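You operate a simulated robot arm through the tools that you are given. There is no shell and no other tool. Be economical: measure what you need, move in short steps, check, and stop when the job is done.

You are at the controls of a simulated two-armed robot. One attempt, no reset.

JOB
On the table top, fold the dish cloth in half.

Only the result counts: the job must be done as asked and must still hold three seconds after the hand-in. Knocking over, shifting, dropping, spilling or breaking anything else fails it. Flat cloth is picked up by pressing the open fingertips on it (5 to 10 N) and closing them slowly along it; thin cloth reads only 2 to 8 mm in the jaws.

ROBOT AND FRAMES
Two 6-joint arms with two-finger parallel grippers on one trunk, on a base that drives. Base frame: it is fixed to the floor where the robot stands at the start and does not move with it; the origin is under the middle of the robot, x ahead of it, y to its left, z up; the surface under the hand at the start is at about z = 0.75. Readings come in m, rad, newtons and seconds.
The left shoulder is at the start at [0.28, 0.185, 0.955], the right one opposite. With the tool pointing down near the work surface each hand reaches from about 0.56 to 0.94 m from the robot's upright axis, wherever it stands, measured 20 degrees to its own side. Places, roughly: table top [0.9, 0.5, 0.8]. Payload 1.57 kg a hand.
The TCP of each hand is the grasp point between the finger pads, 0.03 m short of the fingertips. In the tool frame z runs along the fingers and y along their closing line. The gripper opens to 0.08 m. The fingers are 0.017 m wide and 0.012 m thick; the gripper's body (0.04 by 0.082 m) begins 0.08 m behind the TCP.
Orientation is told as [roll, pitch, yaw] about the base's x, y, z axes, in that order, counted from this pose: with the fingers straight down and closing along the base's y, the tool's x points along the base's -x, its y along +y and its z along -z.

CONTROLS
- The arms move only by the tool step_arm. It takes "left_steps", "right_steps" or both (then of equal length, played together; a hand with none holds still); each is one flat list of numbers, 7 for each row, row after row: the shift along the base's x, y, z in m, then the turn, a rotation vector about the base's x, y, z in rad, then the closure in counts, from 0 (fully open) to 255 (shut). In form: [dx, dy, dz, wx, wy, wz, gripper, dx, dy, dz, wx, wy, wz, gripper, ...]. A call has 1 to 10 rows; each row shifts and turns the commanded pose from where the row before left it. Each row takes 0.2 s and may step no farther than 0.05 m and 0.15 rad from the row before; otherwise, or with a gripper value out of range, the whole call is refused. Where a pose cannot be reached the arm comes as near as it can. A force on the tool above 40 N (or 10 N above the force at the start of the call, whichever is more), or a blocked arm, ends the call early, and 0.2 s more pass. The fingers move at their own pace (about 0.153 m/s each) and stop on an object; they squeeze with about 23 N. The grip force told is the motor's: it shows also when the fingers shut on nothing. Time passes only in rows, and 0.2 s behind the last, so rows that do not move let the fingers close. It gives the time, the measured TCP pose, the force on the tool (base axes), the opening and the grip force at its end, in the units of the frame above (readings bear some noise), with the torque about the TCP (base axes, N m) and any sound that the robot's microphone picked up, and new pictures: "pictures" is both (left out), scene, wrist or none (wrist: the cameras of the hands that moved).
- Cameras (640 x 400 px; columns grow to the right, rows downward): "scene" is now at [0.212, 0.0364, 1.3751]; the picture's right is [0.56, -0.83, 0.00], its down [-0.73, -0.50, -0.46] and it looks along [0.38, 0.26, -0.89] (base axes); focal length 292 px, centre (320, 200). "left" rides on the left gripper at [0.072, 0.007, -0.122] in its tool frame; the picture's right is [-0.09, 1.00, 0.00], its down [-0.84, -0.08, -0.54] and it looks along [-0.54, -0.05, 0.84] (tool axes); focal length 238 px, centre (320, 200). "right" rides on the right gripper at [0.072, -0.007, -0.122] in its tool frame; the picture's right is [0.09, 1.00, 0.00], its down [-0.84, 0.08, -0.54] and it looks along [-0.54, 0.05, 0.84] (tool axes); focal length 238 px, centre (320, 200). There is no depth. A picture from a camera that has moved, and an enlarged one, comes with that camera's place and axes in the base frame and with its lens.
- lift_body(by): slides the trunk up (or, below 0, down) by that many m; the arms and the scene camera ride with it, the base frame stays. It gives what a move gives, with no picture.
- drive_base(legs): drives the robot by 1 to 6 legs, each [ahead, turn to the left] in m and rad, along the robot's own axes; the way and the turn of a leg run together, so that a leg with both is an arc; at most 1.5 m and 3.142 rad a leg. The arms and the cameras ride along, it lands a little off, and it stops where it bumps. It gives what a move gives, and a new picture of the scene camera.
- head_to(pan, tilt): turns the head with the scene camera to pan (to the left, within 1.501 rad either way) and tilt (down, from -0.506 to 1.204), counted from straight ahead of the robot. It gives what a move gives, and a new picture of the scene camera.
- enlarge(camera, box): a new picture of the part [left, top, right, bottom] of that camera's present view, enlarged. The clock stands still meanwhile.
- job_done(): hands the job in; it is judged then, once.

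Go step by step. Nothing tells you exact positions but the pictures and the camera data: compare them with the known pose of the tool, close in by small moves and look again before you grip or let go. The budget is 120 turns and 260 pictures, counting those below and the enlarged ones. Unless the task says otherwise, let go and move clear before handing in.

The tools are called as name(argument=value, ...) on one line, values as JSON. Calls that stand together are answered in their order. step_arm: Moves the arms, as the interface text tells. Its arguments: {"type":"object","properties":{"left_steps":{"type":"array"},"right_steps":{"type":"array"},"pictures":{"type":"string","enum":["both","scene","wrist","none"]}},"required":[]} The other tools are called the same way: lift_body (by) slides the trunk up or down; drive_base (legs) drives the base; head_to (pan, tilt) turns the head that bears the scene camera; enlarge (camera, box) takes an enlarged picture of a part of a camera's view; job_done () hands the job in.

At the start:

```text
t: 0.0
left_eef_pos: [0.4475, 0.4038, 0.9824]
left_tool_rot: [0.0, 0.0, 0.0]
left_contact_force: [0.4, 0.7, -0.6]
left_moment: [0.01, -0.05, 0.04]
left_finger_gap: 0.08
left_finger_force: 0.1
right_eef_pos: [0.6075, -0.0347, 0.9731]
right_tool_rot: [-0.001, 0.0, 0.001]
right_contact_force: [0.4, 0.3, 0.7]
right_moment: [-0.02, 0.0, 0.01]
right_finger_gap: 0.0797
right_finger_force: 0.1
trunk travel left (down, up): [-0.65, 0.34]
robot x, y, heading: [0.0017, 0.0031, 0.002]
head pan, tilt: [0.597, 1.089]
```

scene: 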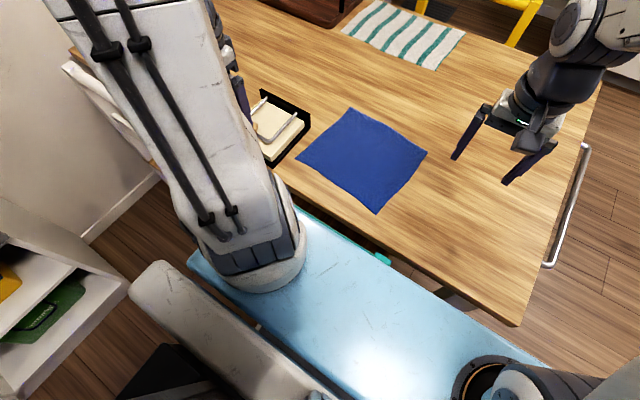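
right: 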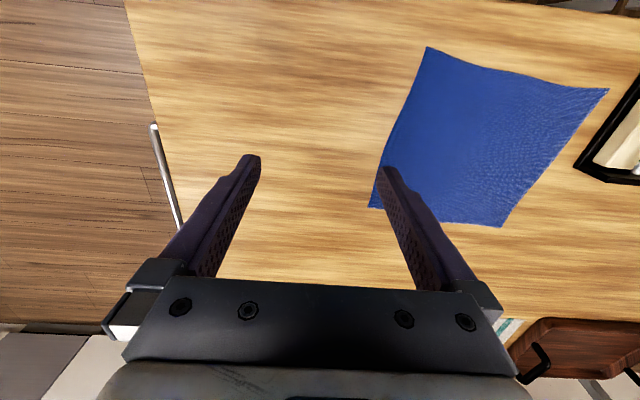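
left: 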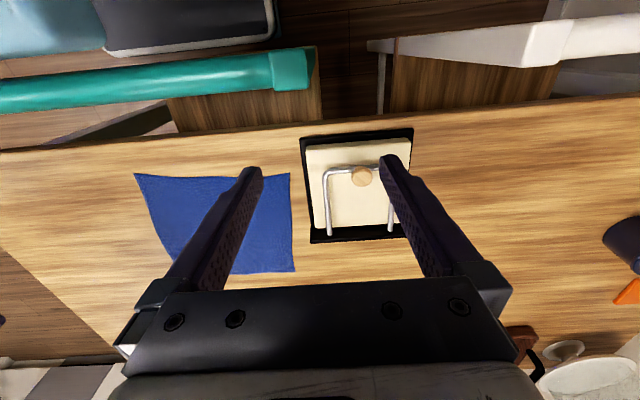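

A blue cloth lies near (0.65, 0.2) and a striped one lies further off. I'll look closer at both before choosing one.

enlarge(camera="scene", box=[240, 0, 480, 230])

head_to(pan=0.3, tilt=0.7)

```text
1.74 times, centred on (360, 115) of scene
camera zoom: at [0.212, 0.0364, 1.3751], right [0.56, -0.83, 0.0], down [-0.73, -0.5, -0.46], along [0.38, 0.26, -0.89], focal length 507 px, centre (250, 348)
```

zoom: 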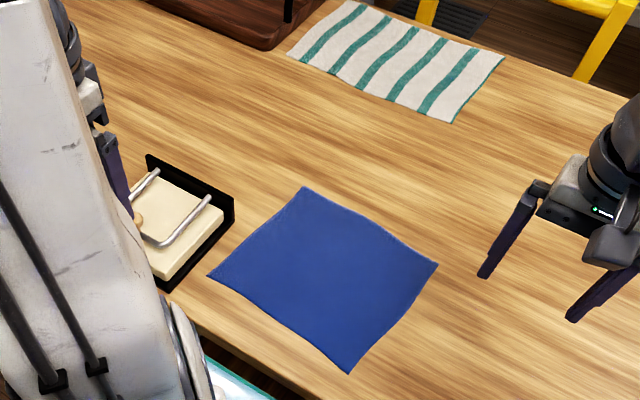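

```text
t: 0.9
left_eef_pos: [0.4483, 0.4043, 0.9824]
left_tool_rot: [-0.002, 0.0, 0.002]
left_contact_force: [0.1, 0.3, 0.2]
left_moment: [-0.02, -0.04, 0.02]
left_finger_gap: 0.0799
left_finger_force: 0.1
right_eef_pos: [0.6086, -0.035, 0.9741]
right_tool_rot: [0.0, -0.001, -0.001]
right_contact_force: [-0.2, -0.1, 1.5]
right_moment: [0.01, -0.01, -0.03]
right_finger_gap: 0.0801
right_finger_force: 0.0
trunk travel left (down, up): [-0.65, 0.34]
robot x, y, heading: [0.0003, -0.0026, -0.003]
head pan, tilt: [0.3, 0.7]
camera scene: at [0.2403, 0.0256, 1.4044], right [0.3, -0.96, 0.0], down [-0.62, -0.19, -0.76], along [0.73, 0.23, -0.64], focal length 292 px, centre (320, 200)
```

scene: 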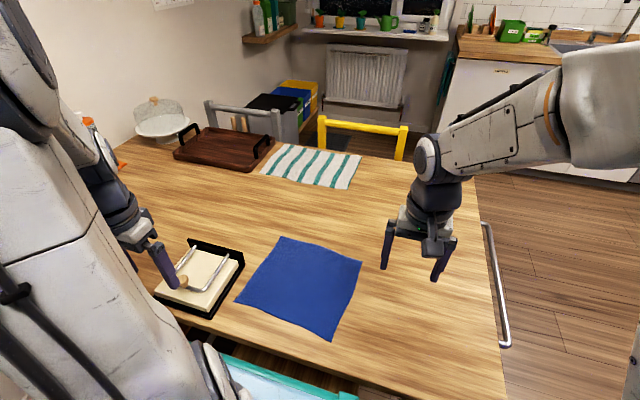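

The striped piece could be a tea towel or a mat, so I'll zoom in on both cloths to see which one is a loose cloth.

enlarge(camera="scene", box=[250, 130, 370, 205])

enlarge(camera="scene", box=[220, 220, 380, 350])

```text
5.33 times, centred on (310, 168) of scene
camera zoom: at [0.2403, 0.0256, 1.4044], right [0.3, -0.96, 0.0], down [-0.62, -0.19, -0.76], along [0.73, 0.23, -0.64], focal length 1555 px, centre (373, 373)
```

zoom: 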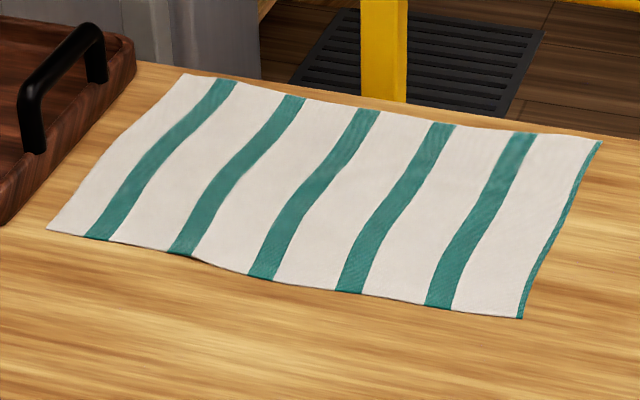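

```text
3.08 times, centred on (300, 285) of scene
camera zoom: at [0.2403, 0.0256, 1.4044], right [0.3, -0.96, 0.0], down [-0.62, -0.19, -0.76], along [0.73, 0.23, -0.64], focal length 897 px, centre (382, -62)
```

zoom: 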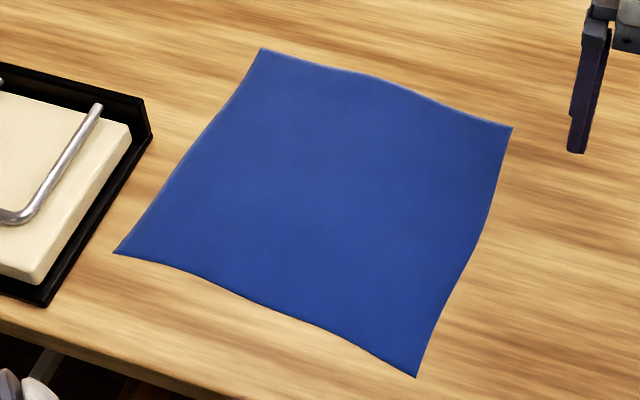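

Blue is the small square cloth right in front of me, so I take it as the dish cloth. Its corners are at about A(0.777, 0.315), B(0.750, 0.064), C(0.524, 0.090) and D(0.547, 0.337). I'll bring both hands above the near corners C and D and look.

step_arm(left_steps=[0.0234, -0.02, 0, 0, 0, 0, 143, 0.0234, -0.02, 0, 0, 0, 0, 143, 0.0234, -0.02, 0, 0, 0, 0, 143, 0.0234, -0.02, 0, 0, 0, 0, 143, 0.0234, -0.02, 0, 0, 0, 0, 143, 0, 0, -0.03, 0, 0, 0, 143, 0, 0, -0.03, 0, 0, 0, 143, 0, 0, -0.03, 0, 0, 0, 143], right_steps=[-0.0138, 0.031, 0, 0, 0, 0, 143, -0.0138, 0.031, 0, 0, 0, 0, 143, -0.0138, 0.031, 0, 0, 0, 0, 143, -0.0138, 0.031, 0, 0, 0, 0, 143, -0.0138, 0.031, 0, 0, 0, 0, 143, 0, 0, -0.03, 0, 0, 0, 143, 0, 0, -0.03, 0, 0, 0, 143, 0, 0, -0.03, 0, 0, 0, 143])

```text
t: 2.7
left_eef_pos: [0.5645, 0.3033, 0.8946]
left_tool_rot: [0.001, -0.002, 0.001]
left_contact_force: [-0.1, -0.6, 0.9]
left_moment: [0.01, 0.03, -0.01]
left_finger_gap: 0.0353
left_finger_force: 0.1
right_eef_pos: [0.5394, 0.1202, 0.8861]
right_tool_rot: [0.0, -0.001, 0.0]
right_contact_force: [-0.5, -0.8, 0.3]
right_moment: [0.03, -0.04, 0.0]
right_finger_gap: 0.0349
right_finger_force: 0.0
trunk travel left (down, up): [-0.65, 0.34]
robot x, y, heading: [0.0023, 0.0001, 0.002]
head pan, tilt: [0.3, 0.7]
camera scene: at [0.24, 0.0255, 1.4045], right [0.3, -0.96, 0.0], down [-0.62, -0.19, -0.77], along [0.73, 0.23, -0.64], focal length 292 px, centre (320, 200)
camera right: at [0.4675, 0.1145, 1.0072], right [-0.09, 1.0, 0.0], down [0.84, 0.08, 0.54], along [0.54, 0.05, -0.84], focal length 238 px, centre (320, 200)
camera left: at [0.4947, 0.3102, 1.0149], right [0.09, 1.0, 0.0], down [0.84, -0.08, 0.54], along [0.54, -0.05, -0.84], focal length 238 px, centre (320, 200)
```

scene: 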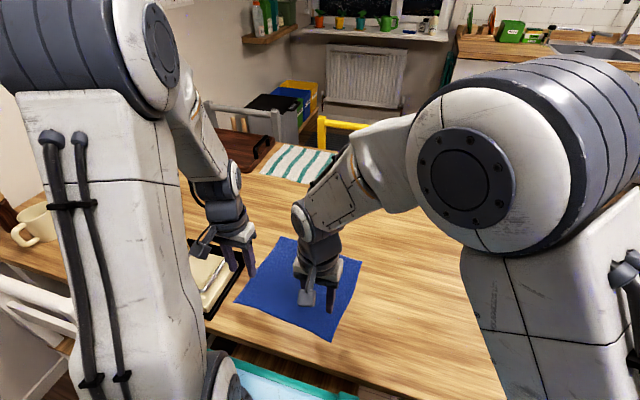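
right: 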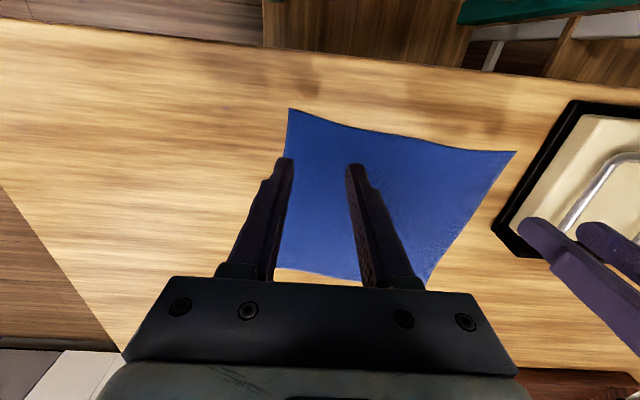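
left: 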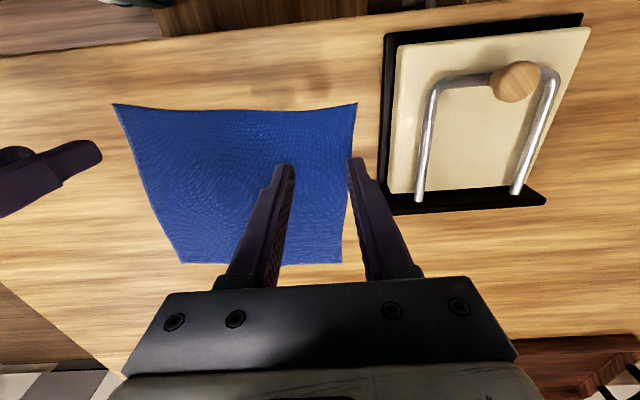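

The refined corners are C(0.524, 0.087), D(0.548, 0.345), A(0.787, 0.318) and B(0.765, 0.063). I'll lower both hands to just above the cloth, about 12 mm in from the near edge.

step_arm(left_steps=[-0.003, 0.009, -0.03, 0, 0, 0, 143, 0, 0, -0.03, 0, 0, 0, 143, 0, 0, -0.0296, 0, 0, 0, 143], right_steps=[0.003, 0, -0.03, 0, 0, 0, 143, 0, 0, -0.03, 0, 0, 0, 143, 0, 0, -0.021, 0, 0, 0, 143], pictures="wrist")

```text
t: 3.5
left_eef_pos: [0.5632, 0.3129, 0.8018]
left_tool_rot: [0.001, -0.001, 0.0]
left_contact_force: [0.0, 0.7, 0.7]
left_moment: [0.0, -0.04, 0.02]
left_finger_gap: 0.0351
left_finger_force: 0.3
right_eef_pos: [0.5416, 0.119, 0.8021]
right_tool_rot: [0.002, 0.001, 0.0]
right_contact_force: [0.0, 0.1, -0.4]
right_moment: [0.02, -0.03, 0.0]
right_finger_gap: 0.0352
right_finger_force: 0.1
trunk travel left (down, up): [-0.65, 0.34]
robot x, y, heading: [0.0025, -0.0008, 0.006]
head pan, tilt: [0.3, 0.7]
camera right: at [0.4695, 0.1137, 0.9246], right [-0.09, 1.0, 0.0], down [0.84, 0.08, 0.54], along [0.54, 0.05, -0.84], focal length 238 px, centre (320, 200)
camera left: at [0.4919, 0.3203, 0.9223], right [0.09, 1.0, 0.0], down [0.84, -0.08, 0.54], along [0.54, -0.05, -0.84], focal length 238 px, centre (320, 200)
```

right: 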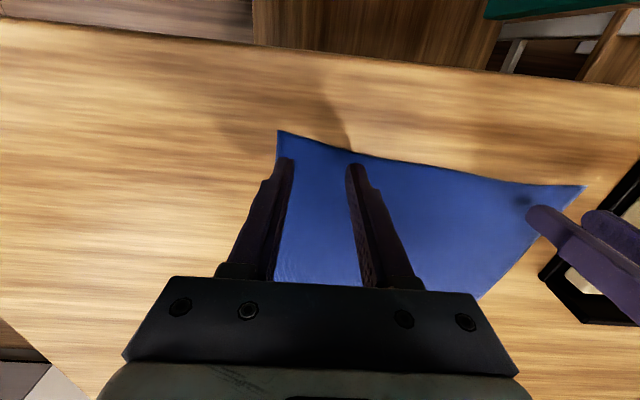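
left: 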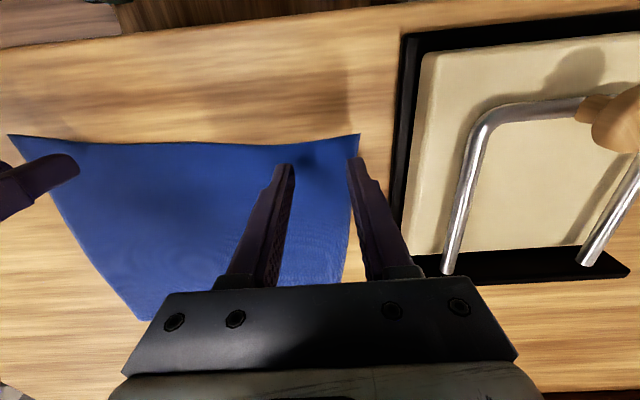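

Positions are confirmed, and I'll nudge the left hand 4 mm inward. Then I'll go down gently to feel the table.

step_arm(left_steps=[-0.002, -0.004, -0.006, 0, 0, 0, 143, 0, 0, -0.006, 0, 0, 0, 143, 0, 0, -0.005, 0, 0, 0, 143, 0, 0, -0.003, 0, 0, 0, 143], right_steps=[0, 0, -0.006, 0, 0, 0, 143, 0, 0, -0.006, 0, 0, 0, 143, 0, 0, -0.005, 0, 0, 0, 143, 0, 0, -0.003, 0, 0, 0, 143], pictures="none")

```text
t: 4.5
left_eef_pos: [0.5608, 0.3102, 0.7828]
left_tool_rot: [-0.001, 0.0, -0.001]
left_contact_force: [-0.5, -0.8, 0.8]
left_moment: [0.0, -0.02, 0.03]
left_finger_gap: 0.0348
left_finger_force: 0.0
right_eef_pos: [0.5409, 0.1197, 0.7791]
right_tool_rot: [0.001, 0.0, 0.0]
right_contact_force: [0.8, -2.0, 4.6]
right_moment: [-0.05, -0.04, 0.02]
right_finger_gap: 0.0354
right_finger_force: 0.1
trunk travel left (down, up): [-0.65, 0.34]
robot x, y, heading: [-0.0008, 0.0006, -0.0]
head pan, tilt: [0.3, 0.7]
```

The right hand touches with about 4.6 N and the left is nearly there.

step_arm(left_steps=[0, 0, -0.001, 0, 0, 0, 143, 0, 0, -0.001, 0, 0, 0, 143], right_steps=[0, 0, -0.0005, 0, 0, 0, 143, 0, 0, 0, 0, 0, 0, 143], pictures="none")

```text
t: 5.1
left_eef_pos: [0.5609, 0.3094, 0.7814]
left_tool_rot: [-0.001, -0.001, 0.0]
left_contact_force: [-1.3, 2.6, 11.0]
left_moment: [0.01, 0.02, -0.04]
left_finger_gap: 0.0348
left_finger_force: 0.1
right_eef_pos: [0.5412, 0.1201, 0.7819]
right_tool_rot: [0.001, 0.001, 0.001]
right_contact_force: [-1.7, -0.9, 5.6]
right_moment: [-0.02, 0.02, -0.03]
right_finger_gap: 0.0352
right_finger_force: 0.1
trunk travel left (down, up): [-0.65, 0.34]
robot x, y, heading: [0.0009, 0.0028, 0.001]
head pan, tilt: [0.3, 0.7]
```

Contact is left 11 N and right about 6 N. I'll even these out and close slowly.

step_arm(left_steps=[0, 0, -0.0, 0, 0, 0, 155, 0, 0, 0, 0, 0, 0, 167, 0, 0, 0, 0, 0, 0, 179, 0, 0, 0, 0, 0, 0, 191, 0, 0, 0, 0, 0, 0, 203, 0, 0, 0, 0, 0, 0, 215, 0, 0, 0, 0, 0, 0, 227, 0, 0, 0, 0, 0, 0, 239, 0, 0, 0, 0, 0, 0, 255, 0, 0, 0, 0, 0, 0, 255], right_steps=[0, 0, -0.0004, 0, 0, 0, 155, 0, 0, 0, 0, 0, 0, 167, 0, 0, 0, 0, 0, 0, 179, 0, 0, 0, 0, 0, 0, 191, 0, 0, 0, 0, 0, 0, 203, 0, 0, 0, 0, 0, 0, 215, 0, 0, 0, 0, 0, 0, 227, 0, 0, 0, 0, 0, 0, 239, 0, 0, 0, 0, 0, 0, 255, 0, 0, 0, 0, 0, 0, 255], pictures="wrist")

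```text
t: 7.3
left_eef_pos: [0.5608, 0.3081, 0.7824]
left_tool_rot: [0.001, -0.002, 0.0]
left_contact_force: [0.9, 1.0, 20.9]
left_moment: [0.07, -0.09, 0.01]
left_finger_gap: 0.0
left_finger_force: 20.9
right_eef_pos: [0.5419, 0.12, 0.7818]
right_tool_rot: [0.0, -0.001, -0.001]
right_contact_force: [0.4, -1.0, 10.3]
right_moment: [-0.06, -0.02, -0.01]
right_finger_gap: 0.0002
right_finger_force: 21.4
trunk travel left (down, up): [-0.65, 0.34]
robot x, y, heading: [0.0009, -0.0008, 0.001]
head pan, tilt: [0.3, 0.7]
camera right: at [0.4689, 0.1134, 0.9037], right [-0.09, 1.0, 0.0], down [0.84, 0.08, 0.54], along [0.54, 0.05, -0.84], focal length 238 px, centre (320, 200)
camera left: at [0.4901, 0.3153, 0.902], right [0.09, 1.0, 0.0], down [0.84, -0.08, 0.54], along [0.54, -0.05, -0.84], focal length 238 px, centre (320, 200)
```

right: 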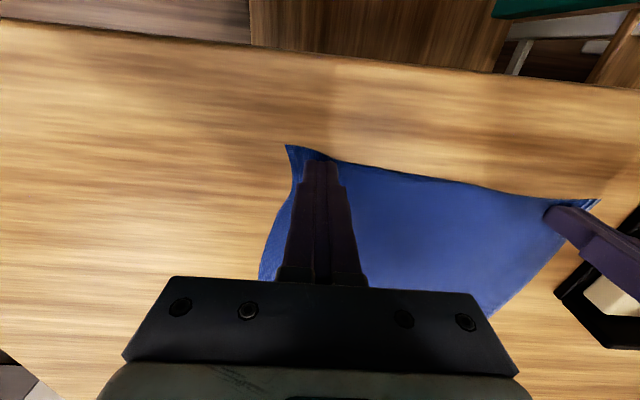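
left: 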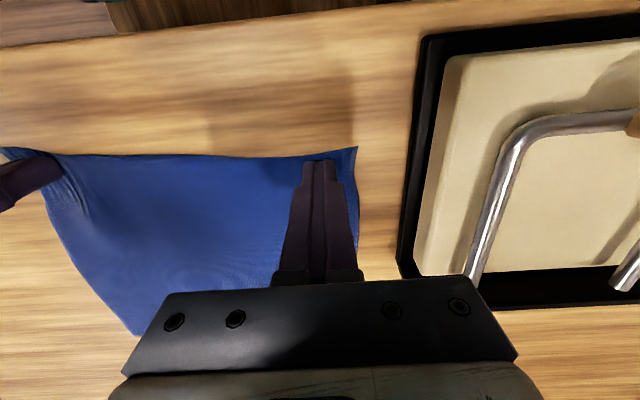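

Both jaws read a gap of 0, so they probably closed without cloth. A small lift will show.

step_arm(left_steps=[0, 0, 0.01, 0, 0, 0, 255, 0, 0, 0.015, 0, 0, 0, 255], right_steps=[0, 0, 0.01, 0, 0, 0, 255, 0, 0, 0.015, 0, 0, 0, 255], pictures="wrist")

```text
t: 7.9
left_eef_pos: [0.5616, 0.3075, 0.8047]
left_tool_rot: [0.0, 0.002, 0.001]
left_contact_force: [-0.2, 0.2, -0.1]
left_moment: [-0.03, 0.03, -0.01]
left_finger_gap: 0.0
left_finger_force: 21.0
right_eef_pos: [0.5406, 0.1188, 0.8064]
right_tool_rot: [0.0, 0.002, -0.001]
right_contact_force: [0.0, 0.6, -0.1]
right_moment: [-0.01, -0.01, -0.01]
right_finger_gap: 0.0003
right_finger_force: 21.4
trunk travel left (down, up): [-0.65, 0.34]
robot x, y, heading: [-0.0041, -0.0011, 0.001]
head pan, tilt: [0.3, 0.7]
camera right: at [0.4696, 0.1132, 0.9292], right [-0.09, 1.0, 0.0], down [0.84, 0.08, 0.54], along [0.54, 0.05, -0.84], focal length 238 px, centre (320, 200)
camera left: at [0.49, 0.3154, 0.9259], right [0.09, 1.0, 0.0], down [0.84, -0.08, 0.54], along [0.54, -0.05, -0.84], focal length 238 px, centre (320, 200)
```

right: 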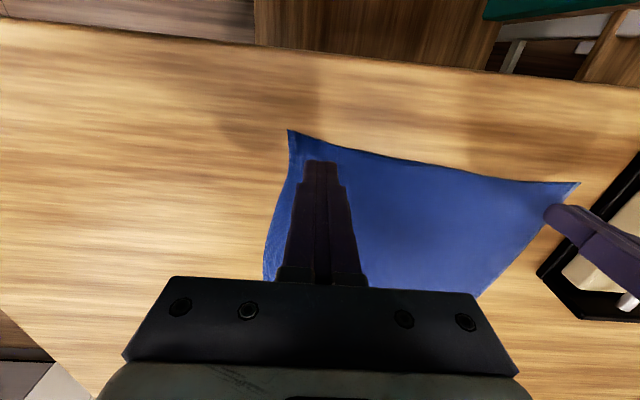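
left: 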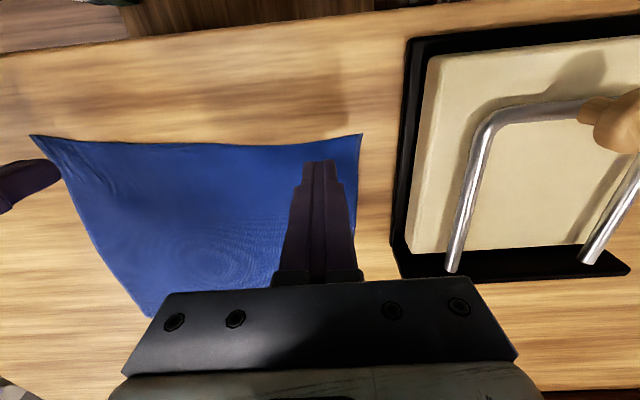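

Neither hand caught anything, and the cloth has barely shifted. I'll retry with a wider opening, slightly further in, and close more slowly.

step_arm(left_steps=[0, 0, 0, 0, 0, 0, 95, 0.001, -0.004, 0, 0, 0, 0, 95, 0, 0, -0.012, 0, 0, 0, 95, 0, 0, -0.01, 0, 0, 0, 95, 0, 0, -0.0025, 0, 0, 0, 95, 0, 0, 0, 0, 0, 0, 95], right_steps=[0, 0, 0, 0, 0, 0, 95, 0.003, 0.015, 0, 0, 0, 0, 95, 0, 0, -0.012, 0, 0, 0, 95, 0, 0, -0.01, 0, 0, 0, 95, 0, 0, -0.0028, 0, 0, 0, 95, 0, 0, 0, 0, 0, 0, 95], pictures="wrist")

```text
t: 9.3
left_eef_pos: [0.5626, 0.3053, 0.7828]
left_tool_rot: [0.001, 0.002, -0.002]
left_contact_force: [-0.6, 0.2, 0.2]
left_moment: [-0.03, 0.0, 0.02]
left_finger_gap: 0.0501
left_finger_force: 0.0
right_eef_pos: [0.546, 0.135, 0.7811]
right_tool_rot: [0.0, 0.001, 0.0]
right_contact_force: [-1.0, -1.1, 7.4]
right_moment: [-0.1, 0.02, -0.02]
right_finger_gap: 0.0503
right_finger_force: 0.1
trunk travel left (down, up): [-0.65, 0.34]
robot x, y, heading: [-0.0011, 0.0006, -0.004]
head pan, tilt: [0.3, 0.7]
camera right: at [0.4728, 0.1286, 0.9037], right [-0.09, 1.0, 0.0], down [0.84, 0.08, 0.54], along [0.54, 0.05, -0.84], focal length 238 px, centre (320, 200)
camera left: at [0.4918, 0.3112, 0.9029], right [0.09, 1.0, 0.0], down [0.84, -0.08, 0.54], along [0.54, -0.05, -0.84], focal length 238 px, centre (320, 200)
```

right: 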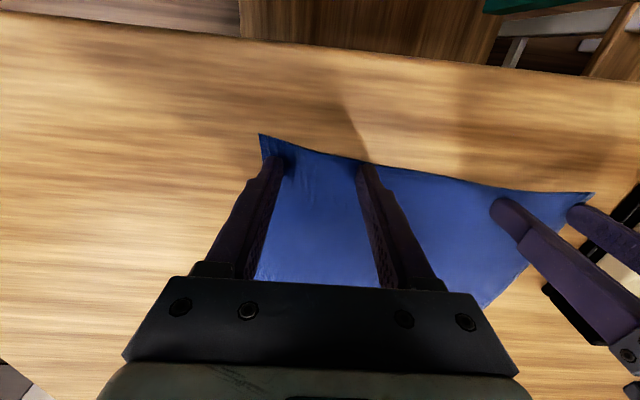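
left: 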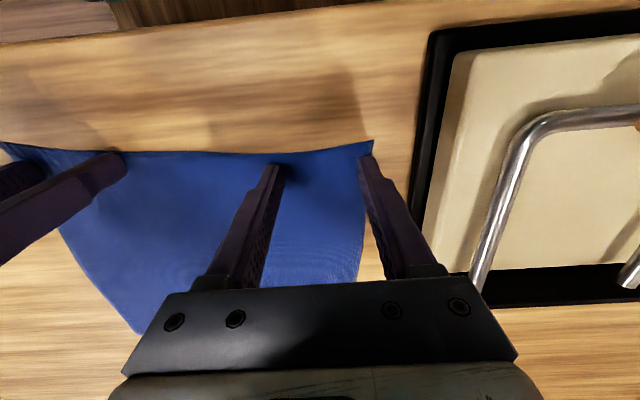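

The right is at 7 N and the left isn't touching yet. I'll settle the left, moved 3 mm inward, then start a slow close.

step_arm(left_steps=[0, -0.003, 0, 0, 0, 0, 95, 0, 0, -0.001, 0, 0, 0, 95, 0, 0, 0, 0, 0, 0, 95], pictures="none")

step_arm(right_steps=[0, 0, 0, 0, 0, 0, 103, 0, 0, 0, 0, 0, 0, 111, 0, 0, 0, 0, 0, 0, 119, 0, 0, 0, 0, 0, 0, 127, 0, 0, 0, 0, 0, 0, 135, 0, 0, 0, 0, 0, 0, 143, 0, 0, 0, 0, 0, 0, 151, 0, 0, 0, 0, 0, 0, 159, 0, 0, 0, 0, 0, 0, 167, 0, 0, 0, 0, 0, 0, 175], pictures="wrist")

```text
t: 10.1
left_eef_pos: [0.5622, 0.3017, 0.782]
left_tool_rot: [0.001, -0.002, 0.0]
left_contact_force: [-0.7, 1.8, 15.1]
left_moment: [-0.1, 0.07, -0.01]
left_finger_gap: 0.0502
left_finger_force: 0.1
right_eef_pos: [0.5456, 0.1359, 0.7828]
right_tool_rot: [0.0, -0.002, 0.0]
right_contact_force: [1.4, 1.1, 6.0]
right_moment: [-0.01, -0.05, 0.0]
right_finger_gap: 0.0499
right_finger_force: 0.0
trunk travel left (down, up): [-0.65, 0.34]
robot x, y, heading: [0.001, 0.0016, -0.002]
head pan, tilt: [0.3, 0.7]
```

```text
t: 12.3
left_eef_pos: [0.5629, 0.3016, 0.7813]
left_tool_rot: [0.001, 0.0, -0.001]
left_contact_force: [1.5, 0.4, 28.6]
left_moment: [-0.23, -0.08, 0.01]
left_finger_gap: 0.0504
left_finger_force: 0.7
right_eef_pos: [0.5448, 0.1344, 0.7818]
right_tool_rot: [0.0, -0.001, 0.001]
right_contact_force: [0.0, 1.4, 3.9]
right_moment: [0.05, -0.01, 0.0]
right_finger_gap: 0.0256
right_finger_force: 0.3
trunk travel left (down, up): [-0.65, 0.34]
robot x, y, heading: [0.0034, 0.0013, 0.006]
head pan, tilt: [0.3, 0.7]
camera right: at [0.4723, 0.1283, 0.9038], right [-0.09, 1.0, 0.0], down [0.84, 0.08, 0.54], along [0.54, 0.05, -0.84], focal length 238 px, centre (320, 200)
```

right: 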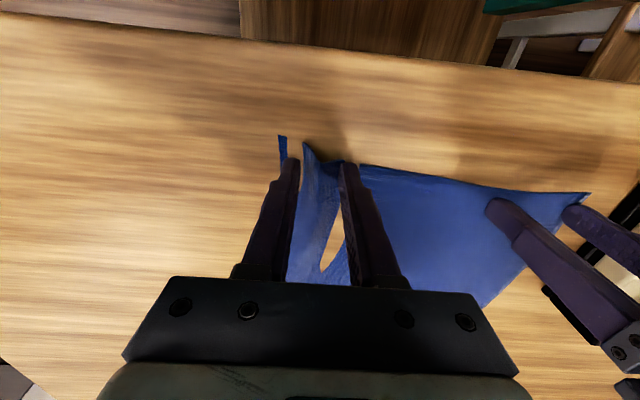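

A ruck is standing up between the right fingers. I'll keep closing the right while easing the left hand's pressure.

step_arm(left_steps=[0, 0, 0.0005, 0, 0, 0, 95, 0, 0, 0.0005, 0, 0, 0, 95, 0, 0, 0, 0, 0, 0, 95, 0, 0, 0, 0, 0, 0, 95, 0, 0, 0, 0, 0, 0, 95, 0, 0, 0, 0, 0, 0, 95, 0, 0, 0, 0, 0, 0, 95, 0, 0, 0, 0, 0, 0, 95, 0, 0, 0, 0, 0, 0, 95, 0, 0, 0, 0, 0, 0, 95], right_steps=[0, 0, -0.0003, 0, 0, 0, 183, 0, 0, 0, 0, 0, 0, 191, 0, 0, 0, 0, 0, 0, 199, 0, 0, 0, 0, 0, 0, 207, 0, 0, 0, 0, 0, 0, 215, 0, 0, 0, 0, 0, 0, 223, 0, 0, 0, 0, 0, 0, 231, 0, 0, 0, 0, 0, 0, 239, 0, 0, 0, 0, 0, 0, 255, 0, 0, 0, 0, 0, 0, 255], pictures="wrist")

```text
t: 14.5
left_eef_pos: [0.5627, 0.303, 0.781]
left_tool_rot: [0.001, 0.0, 0.001]
left_contact_force: [-0.2, -3.6, 9.3]
left_moment: [-0.27, 0.0, -0.06]
left_finger_gap: 0.0491
left_finger_force: 0.1
right_eef_pos: [0.5435, 0.1361, 0.7813]
right_tool_rot: [-0.001, -0.003, 0.001]
right_contact_force: [1.6, 10.1, 17.5]
right_moment: [0.3, -0.04, 0.0]
right_finger_gap: 0.0026
right_finger_force: 23.0
trunk travel left (down, up): [-0.65, 0.34]
robot x, y, heading: [-0.0004, 0.0008, 0.004]
head pan, tilt: [0.3, 0.7]
camera right: at [0.4724, 0.129, 0.9036], right [-0.09, 1.0, 0.0], down [0.84, 0.08, 0.54], along [0.54, 0.05, -0.84], focal length 238 px, centre (320, 200)
camera left: at [0.491, 0.3089, 0.902], right [0.09, 1.0, 0.0], down [0.84, -0.08, 0.54], along [0.54, -0.05, -0.84], focal length 238 px, centre (320, 200)
```

right: 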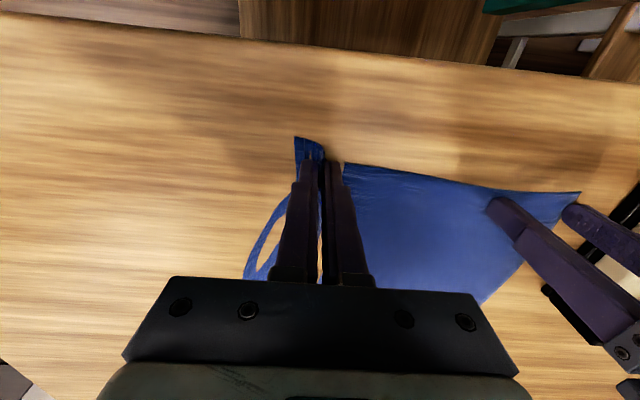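
left: 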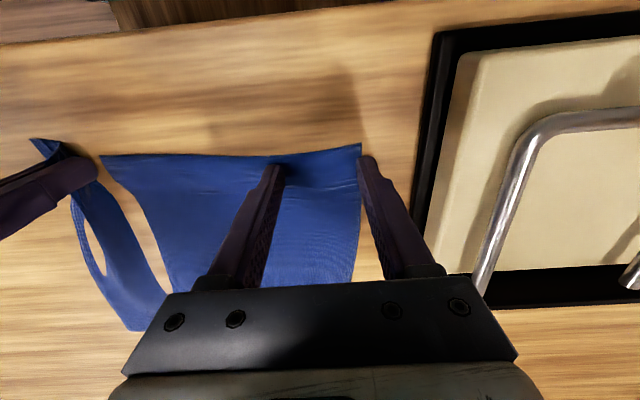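

The right has cloth, reading 2.6 mm at 23 N. It pulled the cloth away from the left hand's outer finger, so I'll lift both a little and check.

step_arm(left_steps=[0, 0, 0.01, 0, 0, 0, 95, 0, 0, 0.01, 0, 0, 0, 95, 0, 0, 0, 0, 0, 0, 95], right_steps=[0, 0, 0.008, 0, 0, 0, 255, 0, 0, 0.007, 0, 0, 0, 255, 0, 0, 0, 0, 0, 0, 255], pictures="both")

```text
t: 15.3
left_eef_pos: [0.5624, 0.3015, 0.801]
left_tool_rot: [0.0, 0.0, 0.0]
left_contact_force: [0.0, -0.4, -0.3]
left_moment: [0.01, 0.02, -0.01]
left_finger_gap: 0.0502
left_finger_force: 0.0
right_eef_pos: [0.5447, 0.1344, 0.7959]
right_tool_rot: [-0.001, 0.002, 0.0]
right_contact_force: [0.2, 0.0, -0.1]
right_moment: [-0.01, -0.02, -0.04]
right_finger_gap: 0.0029
right_finger_force: 22.9
trunk travel left (down, up): [-0.65, 0.34]
robot x, y, heading: [-0.0003, 0.0007, 0.003]
head pan, tilt: [0.3, 0.7]
camera scene: at [0.2403, 0.0256, 1.4044], right [0.3, -0.96, 0.0], down [-0.62, -0.19, -0.76], along [0.73, 0.23, -0.64], focal length 292 px, centre (320, 200)
camera right: at [0.4722, 0.1284, 0.9177], right [-0.09, 1.0, 0.0], down [0.84, 0.08, 0.54], along [0.54, 0.05, -0.84], focal length 238 px, centre (320, 200)
camera left: at [0.4915, 0.3082, 0.9224], right [0.09, 1.0, 0.0], down [0.84, -0.08, 0.54], along [0.54, -0.05, -0.84], focal length 238 px, centre (320, 200)
```

scene: 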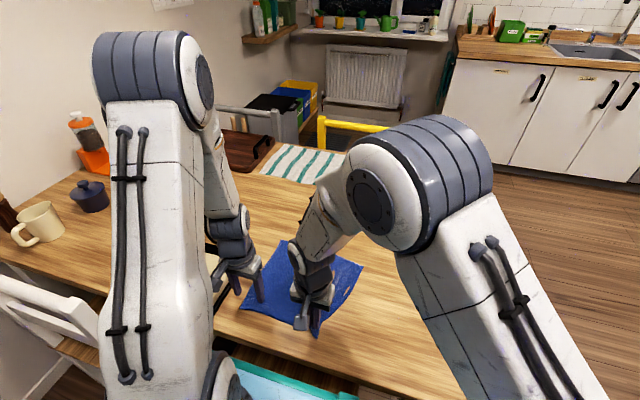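
right: 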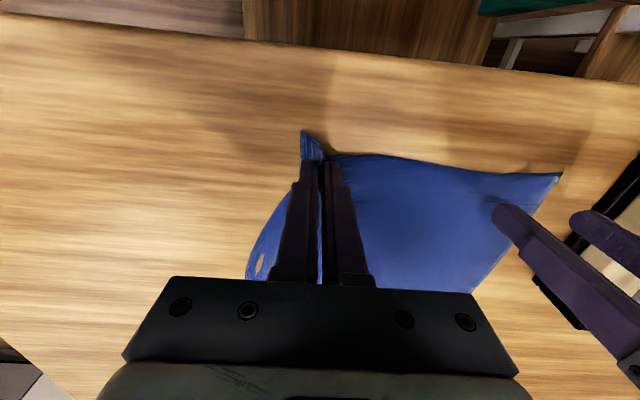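
left: 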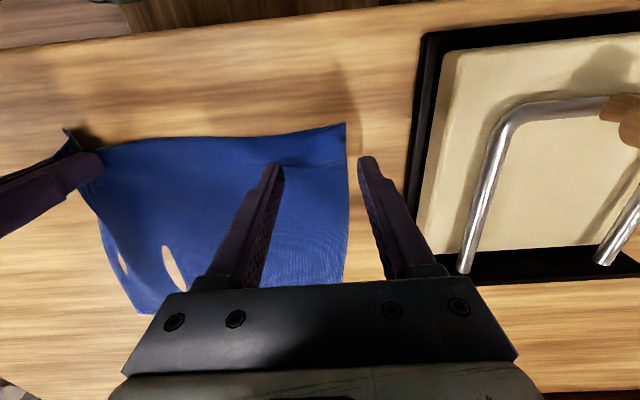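

The right hand holds cloth; the "holes" are only the cloth clipping into the table. D has moved to about (0.538, 0.322), so I'll shift the left hand there and press again.

step_arm(left_steps=[-0.007, -0.024, 0, 0, 0, 0, 95, 0, 0, -0.01, 0, 0, 0, 95, 0, 0, -0.0085, 0, 0, 0, 95, 0, 0, -0.001, 0, 0, 0, 95, 0, 0, 0, 0, 0, 0, 95], pictures="wrist")

```text
t: 16.5
left_eef_pos: [0.5557, 0.2769, 0.7814]
left_tool_rot: [-0.001, -0.001, 0.0]
left_contact_force: [-0.3, -0.3, 0.9]
left_moment: [-0.01, -0.04, -0.04]
left_finger_gap: 0.0501
left_finger_force: 0.1
right_eef_pos: [0.5452, 0.1362, 0.7961]
right_tool_rot: [-0.001, 0.001, 0.0]
right_contact_force: [-1.0, 0.7, -0.4]
right_moment: [-0.03, 0.03, -0.02]
right_finger_gap: 0.0026
right_finger_force: 22.6
trunk travel left (down, up): [-0.65, 0.34]
robot x, y, heading: [-0.0019, 0.0021, 0.001]
head pan, tilt: [0.3, 0.7]
camera left: at [0.4848, 0.2844, 0.9027], right [0.09, 1.0, 0.0], down [0.84, -0.08, 0.54], along [0.54, -0.05, -0.84], focal length 238 px, centre (320, 200)
```

left: 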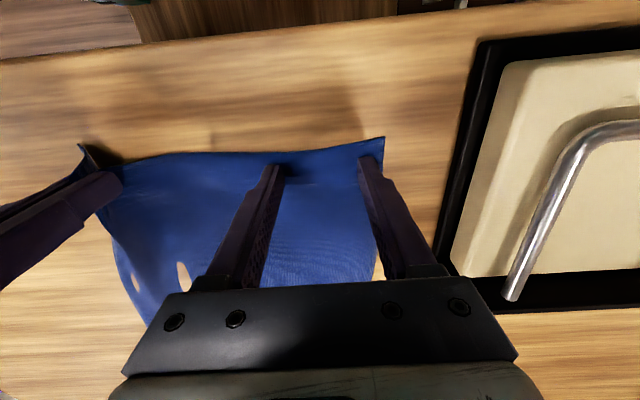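

The left fingertips are well placed on the cloth. I'll press a touch more and begin closing.

step_arm(left_steps=[0, 0, -0.0006, 0, 0, 0, 95, 0, 0, 0, 0, 0, 0, 95], pictures="none")

```text
t: 17.1
left_eef_pos: [0.5565, 0.2787, 0.7825]
left_tool_rot: [0.0, 0.001, 0.002]
left_contact_force: [0.5, -0.4, -0.3]
left_moment: [0.0, -0.02, -0.02]
left_finger_gap: 0.0502
left_finger_force: 0.0
right_eef_pos: [0.5443, 0.135, 0.7956]
right_tool_rot: [0.001, -0.001, 0.001]
right_contact_force: [0.7, 1.4, 0.0]
right_moment: [-0.01, -0.02, 0.01]
right_finger_gap: 0.0028
right_finger_force: 23.3
trunk travel left (down, up): [-0.65, 0.34]
robot x, y, heading: [-0.0046, 0.0016, 0.001]
head pan, tilt: [0.3, 0.7]
```

step_arm(left_steps=[0, 0, -0.0006, 0, 0, 0, 95, 0, 0, 0, 0, 0, 0, 95], pictures="none")

```text
t: 17.7
left_eef_pos: [0.5556, 0.2779, 0.7819]
left_tool_rot: [-0.001, 0.0, -0.001]
left_contact_force: [-0.8, -2.4, 5.4]
left_moment: [-0.05, 0.0, -0.02]
left_finger_gap: 0.0501
left_finger_force: 0.0
right_eef_pos: [0.5452, 0.1336, 0.7953]
right_tool_rot: [0.001, 0.0, 0.001]
right_contact_force: [-0.1, 0.4, 0.3]
right_moment: [0.0, 0.02, 0.03]
right_finger_gap: 0.0023
right_finger_force: 23.3
trunk travel left (down, up): [-0.65, 0.34]
robot x, y, heading: [0.0008, 0.0034, 0.004]
head pan, tilt: [0.3, 0.7]
```

The left presses with 5 N now, so I'll close it slowly.

step_arm(left_steps=[0, 0, -0.0001, 0, 0, 0, 103, 0, 0, 0, 0, 0, 0, 111, 0, 0, 0, 0, 0, 0, 119, 0, 0, 0, 0, 0, 0, 127, 0, 0, 0, 0, 0, 0, 135, 0, 0, 0, 0, 0, 0, 143, 0, 0, 0, 0, 0, 0, 151, 0, 0, 0, 0, 0, 0, 159, 0, 0, 0, 0, 0, 0, 167, 0, 0, 0, 0, 0, 0, 175], pictures="wrist")

```text
t: 19.9
left_eef_pos: [0.5558, 0.2785, 0.7811]
left_tool_rot: [-0.001, 0.0, 0.0]
left_contact_force: [0.9, -5.8, 11.9]
left_moment: [-0.23, -0.01, 0.02]
left_finger_gap: 0.0244
left_finger_force: 6.0
right_eef_pos: [0.5434, 0.1345, 0.795]
right_tool_rot: [0.001, 0.0, 0.0]
right_contact_force: [0.2, 7.0, -0.7]
right_moment: [0.25, -0.03, 0.02]
right_finger_gap: 0.0025
right_finger_force: 23.0
trunk travel left (down, up): [-0.65, 0.34]
robot x, y, heading: [-0.0024, -0.0027, -0.001]
head pan, tilt: [0.3, 0.7]
camera left: at [0.4848, 0.2846, 0.9022], right [0.09, 1.0, 0.0], down [0.84, -0.08, 0.54], along [0.54, -0.05, -0.84], focal length 238 px, centre (320, 200)
```

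left: 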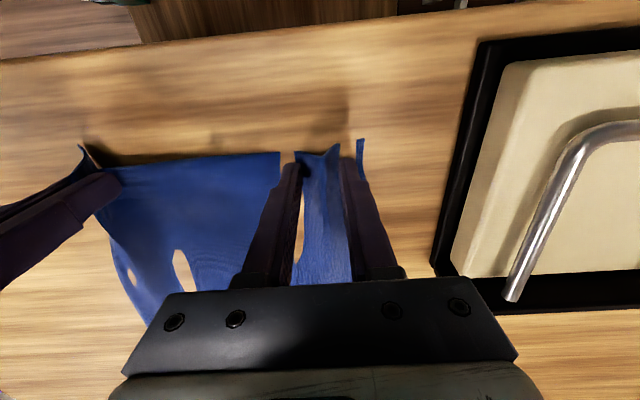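

The ruck is up between the left fingers, but the cloth is taut between the hands. I'll slacken it by moving the right hand a little left while the left hand finishes closing.

step_arm(left_steps=[0, 0, 0, 0, 0, 0, 183, 0, 0, 0, 0, 0, 0, 191, 0, 0, 0, 0, 0, 0, 199, 0, 0, 0, 0, 0, 0, 207, 0, 0, 0, 0, 0, 0, 215, 0, 0, 0, 0, 0, 0, 223, 0, 0, 0, 0, 0, 0, 231, 0, 0, 0, 0, 0, 0, 239, 0, 0, 0, 0, 0, 0, 255, 0, 0, 0, 0, 0, 0, 255], right_steps=[0, 0.002, 0, 0, 0, 0, 255, 0, 0.002, 0, 0, 0, 0, 255, 0, 0.002, 0, 0, 0, 0, 255, 0, 0.002, 0, 0, 0, 0, 255, 0, 0.001, 0, 0, 0, 0, 255, 0, 0.001, 0, 0, 0, 0, 255, 0, 0.001, 0, 0, 0, 0, 255, 0, 0.001, 0, 0, 0, 0, 255, 0, 0, 0, 0, 0, 0, 255, 0, 0, 0, 0, 0, 0, 255], pictures="wrist")

```text
t: 22.1
left_eef_pos: [0.5557, 0.2786, 0.7813]
left_tool_rot: [0.0, 0.002, -0.002]
left_contact_force: [-1.2, -5.6, 10.1]
left_moment: [-0.17, 0.02, 0.02]
left_finger_gap: 0.0028
left_finger_force: 23.2
right_eef_pos: [0.5442, 0.1476, 0.7948]
right_tool_rot: [0.001, 0.001, 0.0]
right_contact_force: [0.4, 5.0, -0.9]
right_moment: [0.14, -0.01, 0.02]
right_finger_gap: 0.0025
right_finger_force: 22.6
trunk travel left (down, up): [-0.65, 0.34]
robot x, y, heading: [-0.0029, 0.0005, -0.003]
head pan, tilt: [0.3, 0.7]
camera right: at [0.4722, 0.1406, 0.9177], right [-0.09, 1.0, 0.0], down [0.84, 0.08, 0.54], along [0.54, 0.05, -0.84], focal length 238 px, centre (320, 200)
camera left: at [0.4849, 0.2846, 0.9021], right [0.09, 1.0, 0.0], down [0.84, -0.08, 0.54], along [0.54, -0.05, -0.84], focal length 238 px, centre (320, 200)
```

right: 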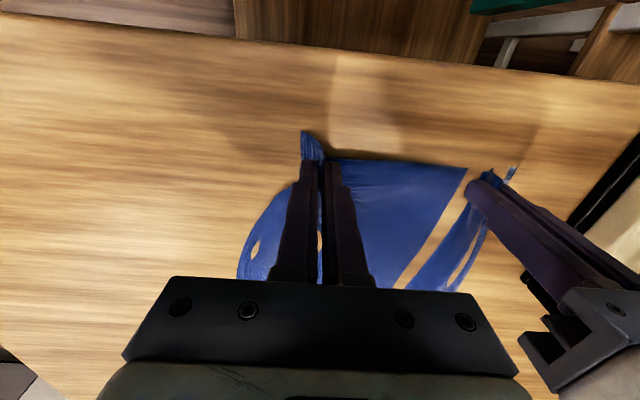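
left: 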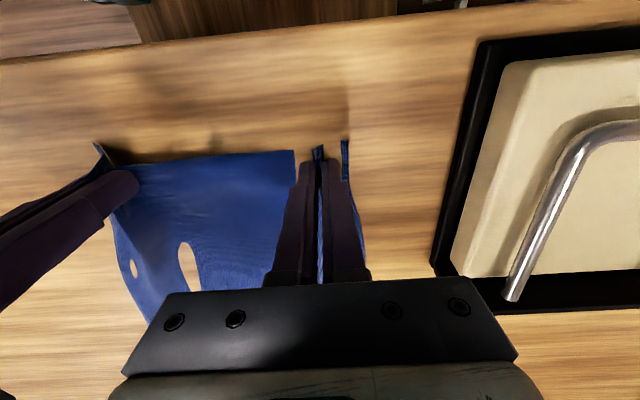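

Both hands now hold cloth, at 2.8 mm and 2.5 mm. I'll raise them and carry the near edge along an arc to the halfway point, then look.

step_arm(left_steps=[0, 0, 0.015, 0, 0, 0, 255, 0.0213, -0.003, 0.011, 0, 0, 0, 255, 0.0213, -0.003, 0.024, 0, 0, 0, 255, 0.0213, -0.003, 0.019, 0, 0, 0, 255, 0.0213, -0.003, 0.012, 0, 0, 0, 255, 0.0213, -0.003, 0.004, 0, 0, 0, 255], right_steps=[0, 0, 0, 0, 0, 0, 255, 0.0213, -0.0021, 0.0115, 0, 0, 0, 255, 0.0213, -0.0021, 0.024, 0, 0, 0, 255, 0.0213, -0.0021, 0.019, 0, 0, 0, 255, 0.0213, -0.0021, 0.012, 0, 0, 0, 255, 0.0213, -0.0021, 0.004, 0, 0, 0, 255])

```text
t: 23.5
left_eef_pos: [0.6615, 0.262, 0.8663]
left_tool_rot: [-0.001, 0.0, 0.0]
left_contact_force: [-0.3, -0.2, 0.6]
left_moment: [-0.02, -0.03, 0.01]
left_finger_gap: 0.0027
left_finger_force: 23.1
right_eef_pos: [0.65, 0.1369, 0.8644]
right_tool_rot: [0.002, 0.001, 0.001]
right_contact_force: [0.3, 0.5, -0.6]
right_moment: [0.0, -0.05, 0.0]
right_finger_gap: 0.0027
right_finger_force: 23.3
trunk travel left (down, up): [-0.65, 0.34]
robot x, y, heading: [0.0037, -0.0011, 0.002]
head pan, tilt: [0.3, 0.7]
camera scene: at [0.2401, 0.0257, 1.4045], right [0.3, -0.96, 0.0], down [-0.62, -0.19, -0.77], along [0.73, 0.23, -0.64], focal length 292 px, centre (320, 200)
camera right: at [0.5778, 0.131, 0.9869], right [-0.09, 1.0, 0.0], down [0.84, 0.08, 0.54], along [0.54, 0.05, -0.84], focal length 238 px, centre (320, 200)
camera left: at [0.5899, 0.2684, 0.9869], right [0.09, 1.0, 0.0], down [0.84, -0.08, 0.54], along [0.54, -0.05, -0.84], focal length 238 px, centre (320, 200)
```

scene: 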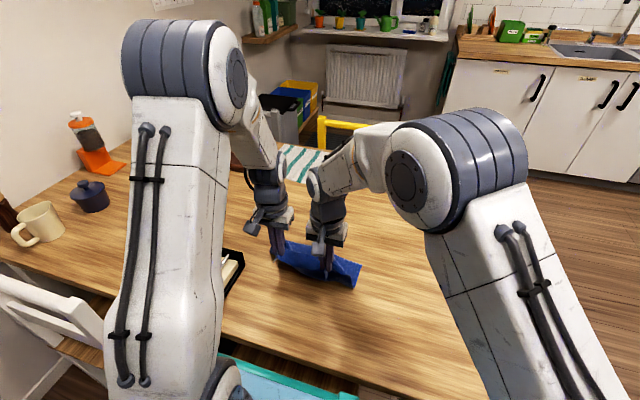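
right: 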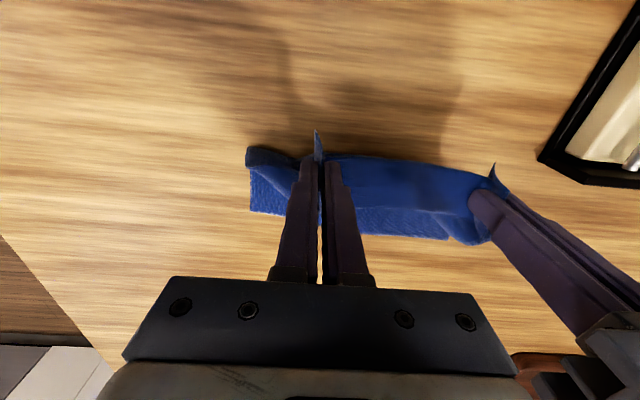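
left: 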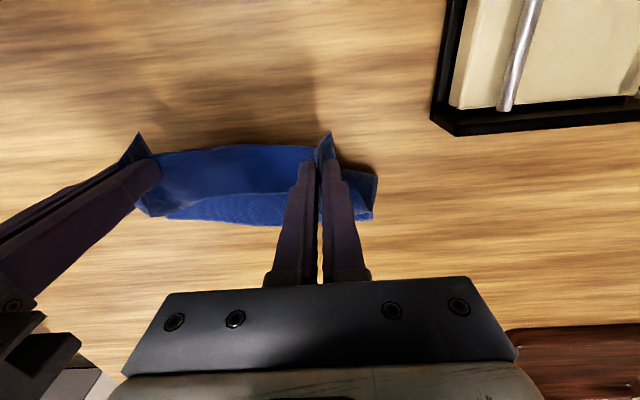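

The cloth is folding well; the far corners are now at about A(0.775, 0.319) and B(0.753, 0.060). I'll carry on to just short of the far edge and come down.

step_arm(left_steps=[0.0188, -0.0019, -0.004, 0, 0, 0, 255, 0.0188, -0.0019, -0.012, 0, 0, 0, 255, 0.0188, -0.0019, -0.019, 0, 0, 0, 255, 0.0188, -0.0019, -0.02, 0, 0, 0, 255, 0.0188, -0.0019, -0.015, 0, 0, 0, 255], right_steps=[0.0188, -0.0019, -0.004, 0, 0, 0, 255, 0.0188, -0.0019, -0.012, 0, 0, 0, 255, 0.0188, -0.0019, -0.019, 0, 0, 0, 255, 0.0188, -0.0019, -0.02, 0, 0, 0, 255, 0.0188, -0.0019, -0.015, 0, 0, 0, 255])

```text
t: 24.7
left_eef_pos: [0.7541, 0.2527, 0.7978]
left_tool_rot: [0.001, -0.002, 0.001]
left_contact_force: [-0.3, 0.5, -0.7]
left_moment: [0.04, -0.02, -0.02]
left_finger_gap: 0.0033
left_finger_force: 23.2
right_eef_pos: [0.7451, 0.129, 0.7928]
right_tool_rot: [-0.001, 0.002, 0.001]
right_contact_force: [-0.6, 0.2, 0.0]
right_moment: [-0.04, 0.02, 0.0]
right_finger_gap: 0.0028
right_finger_force: 22.9
trunk travel left (down, up): [-0.65, 0.34]
robot x, y, heading: [-0.0002, 0.0023, 0.001]
head pan, tilt: [0.3, 0.7]
camera scene: at [0.24, 0.0257, 1.4045], right [0.3, -0.96, 0.0], down [-0.62, -0.19, -0.77], along [0.73, 0.23, -0.64], focal length 292 px, centre (320, 200)
camera right: at [0.6718, 0.1219, 0.9168], right [-0.09, 1.0, 0.0], down [0.84, 0.08, 0.54], along [0.54, 0.05, -0.84], focal length 238 px, centre (320, 200)
camera left: at [0.6833, 0.2596, 0.9179], right [0.09, 1.0, 0.0], down [0.84, -0.08, 0.54], along [0.54, -0.05, -0.84], focal length 238 px, centre (320, 200)
```

scene: 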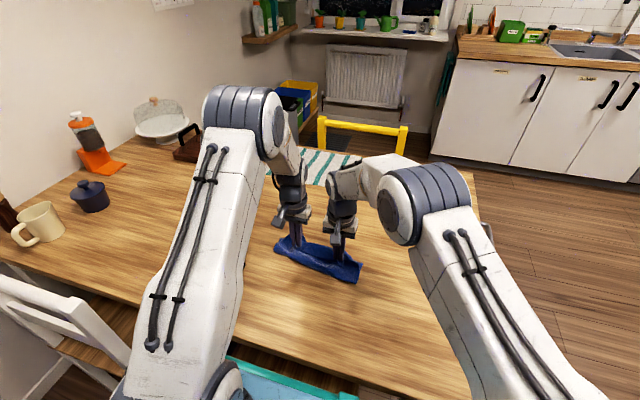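
right: 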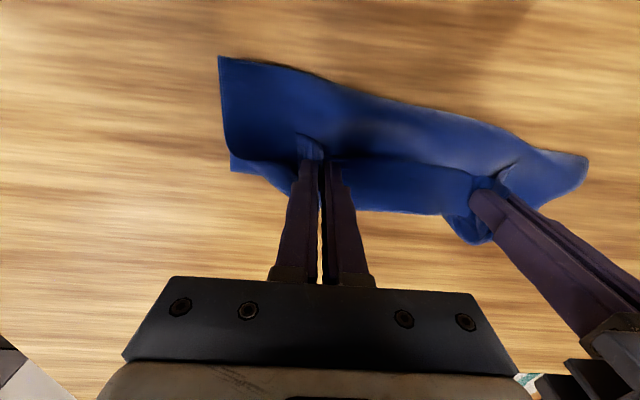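
left: 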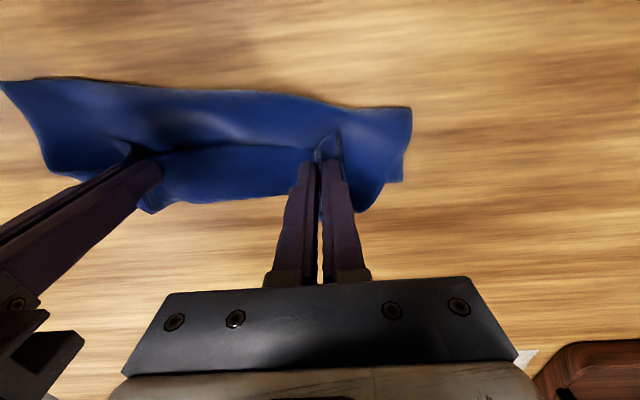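

The near edge overhangs the far edge by about 2 cm on the left and 1 cm on the right, so I'll pull back to match. Then I'll lower onto the table.

step_arm(left_steps=[-0.007, 0, -0.004, 0, 0, 0, 255, -0.007, 0, -0.006, 0, 0, 0, 255, 0, 0, -0.0025, 0, 0, 0, 255, 0, 0, 0, 0, 0, 0, 255], right_steps=[-0.003, 0, -0.003, 0, 0, 0, 255, -0.003, 0, -0.004, 0, 0, 0, 255, 0, 0, -0.002, 0, 0, 0, 255, 0, 0, 0, 0, 0, 0, 255], pictures="wrist")

```text
t: 25.7
left_eef_pos: [0.7411, 0.2529, 0.783]
left_tool_rot: [0.0, 0.001, 0.001]
left_contact_force: [0.2, -0.1, 1.7]
left_moment: [0.02, -0.02, 0.03]
left_finger_gap: 0.003
left_finger_force: 22.8
right_eef_pos: [0.7377, 0.1268, 0.7872]
right_tool_rot: [0.0, 0.0, -0.001]
right_contact_force: [-0.1, -0.3, 0.3]
right_moment: [-0.02, -0.02, 0.01]
right_finger_gap: 0.0027
right_finger_force: 22.7
trunk travel left (down, up): [-0.65, 0.34]
robot x, y, heading: [0.0018, 0.0018, 0.001]
head pan, tilt: [0.3, 0.7]
camera right: at [0.6656, 0.1211, 0.909], right [-0.09, 1.0, 0.0], down [0.84, 0.08, 0.54], along [0.54, 0.05, -0.84], focal length 238 px, centre (320, 200)
camera left: at [0.6701, 0.2596, 0.9049], right [0.09, 1.0, 0.0], down [0.84, -0.08, 0.54], along [0.54, -0.05, -0.84], focal length 238 px, centre (320, 200)
```

right: 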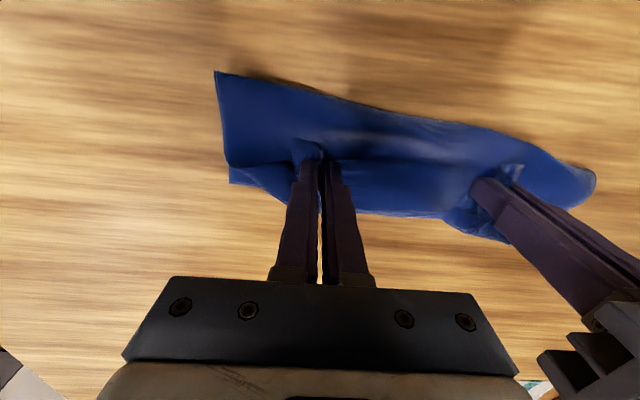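
left: 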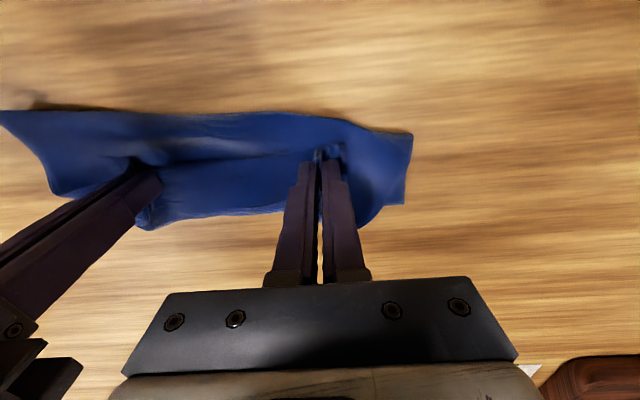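

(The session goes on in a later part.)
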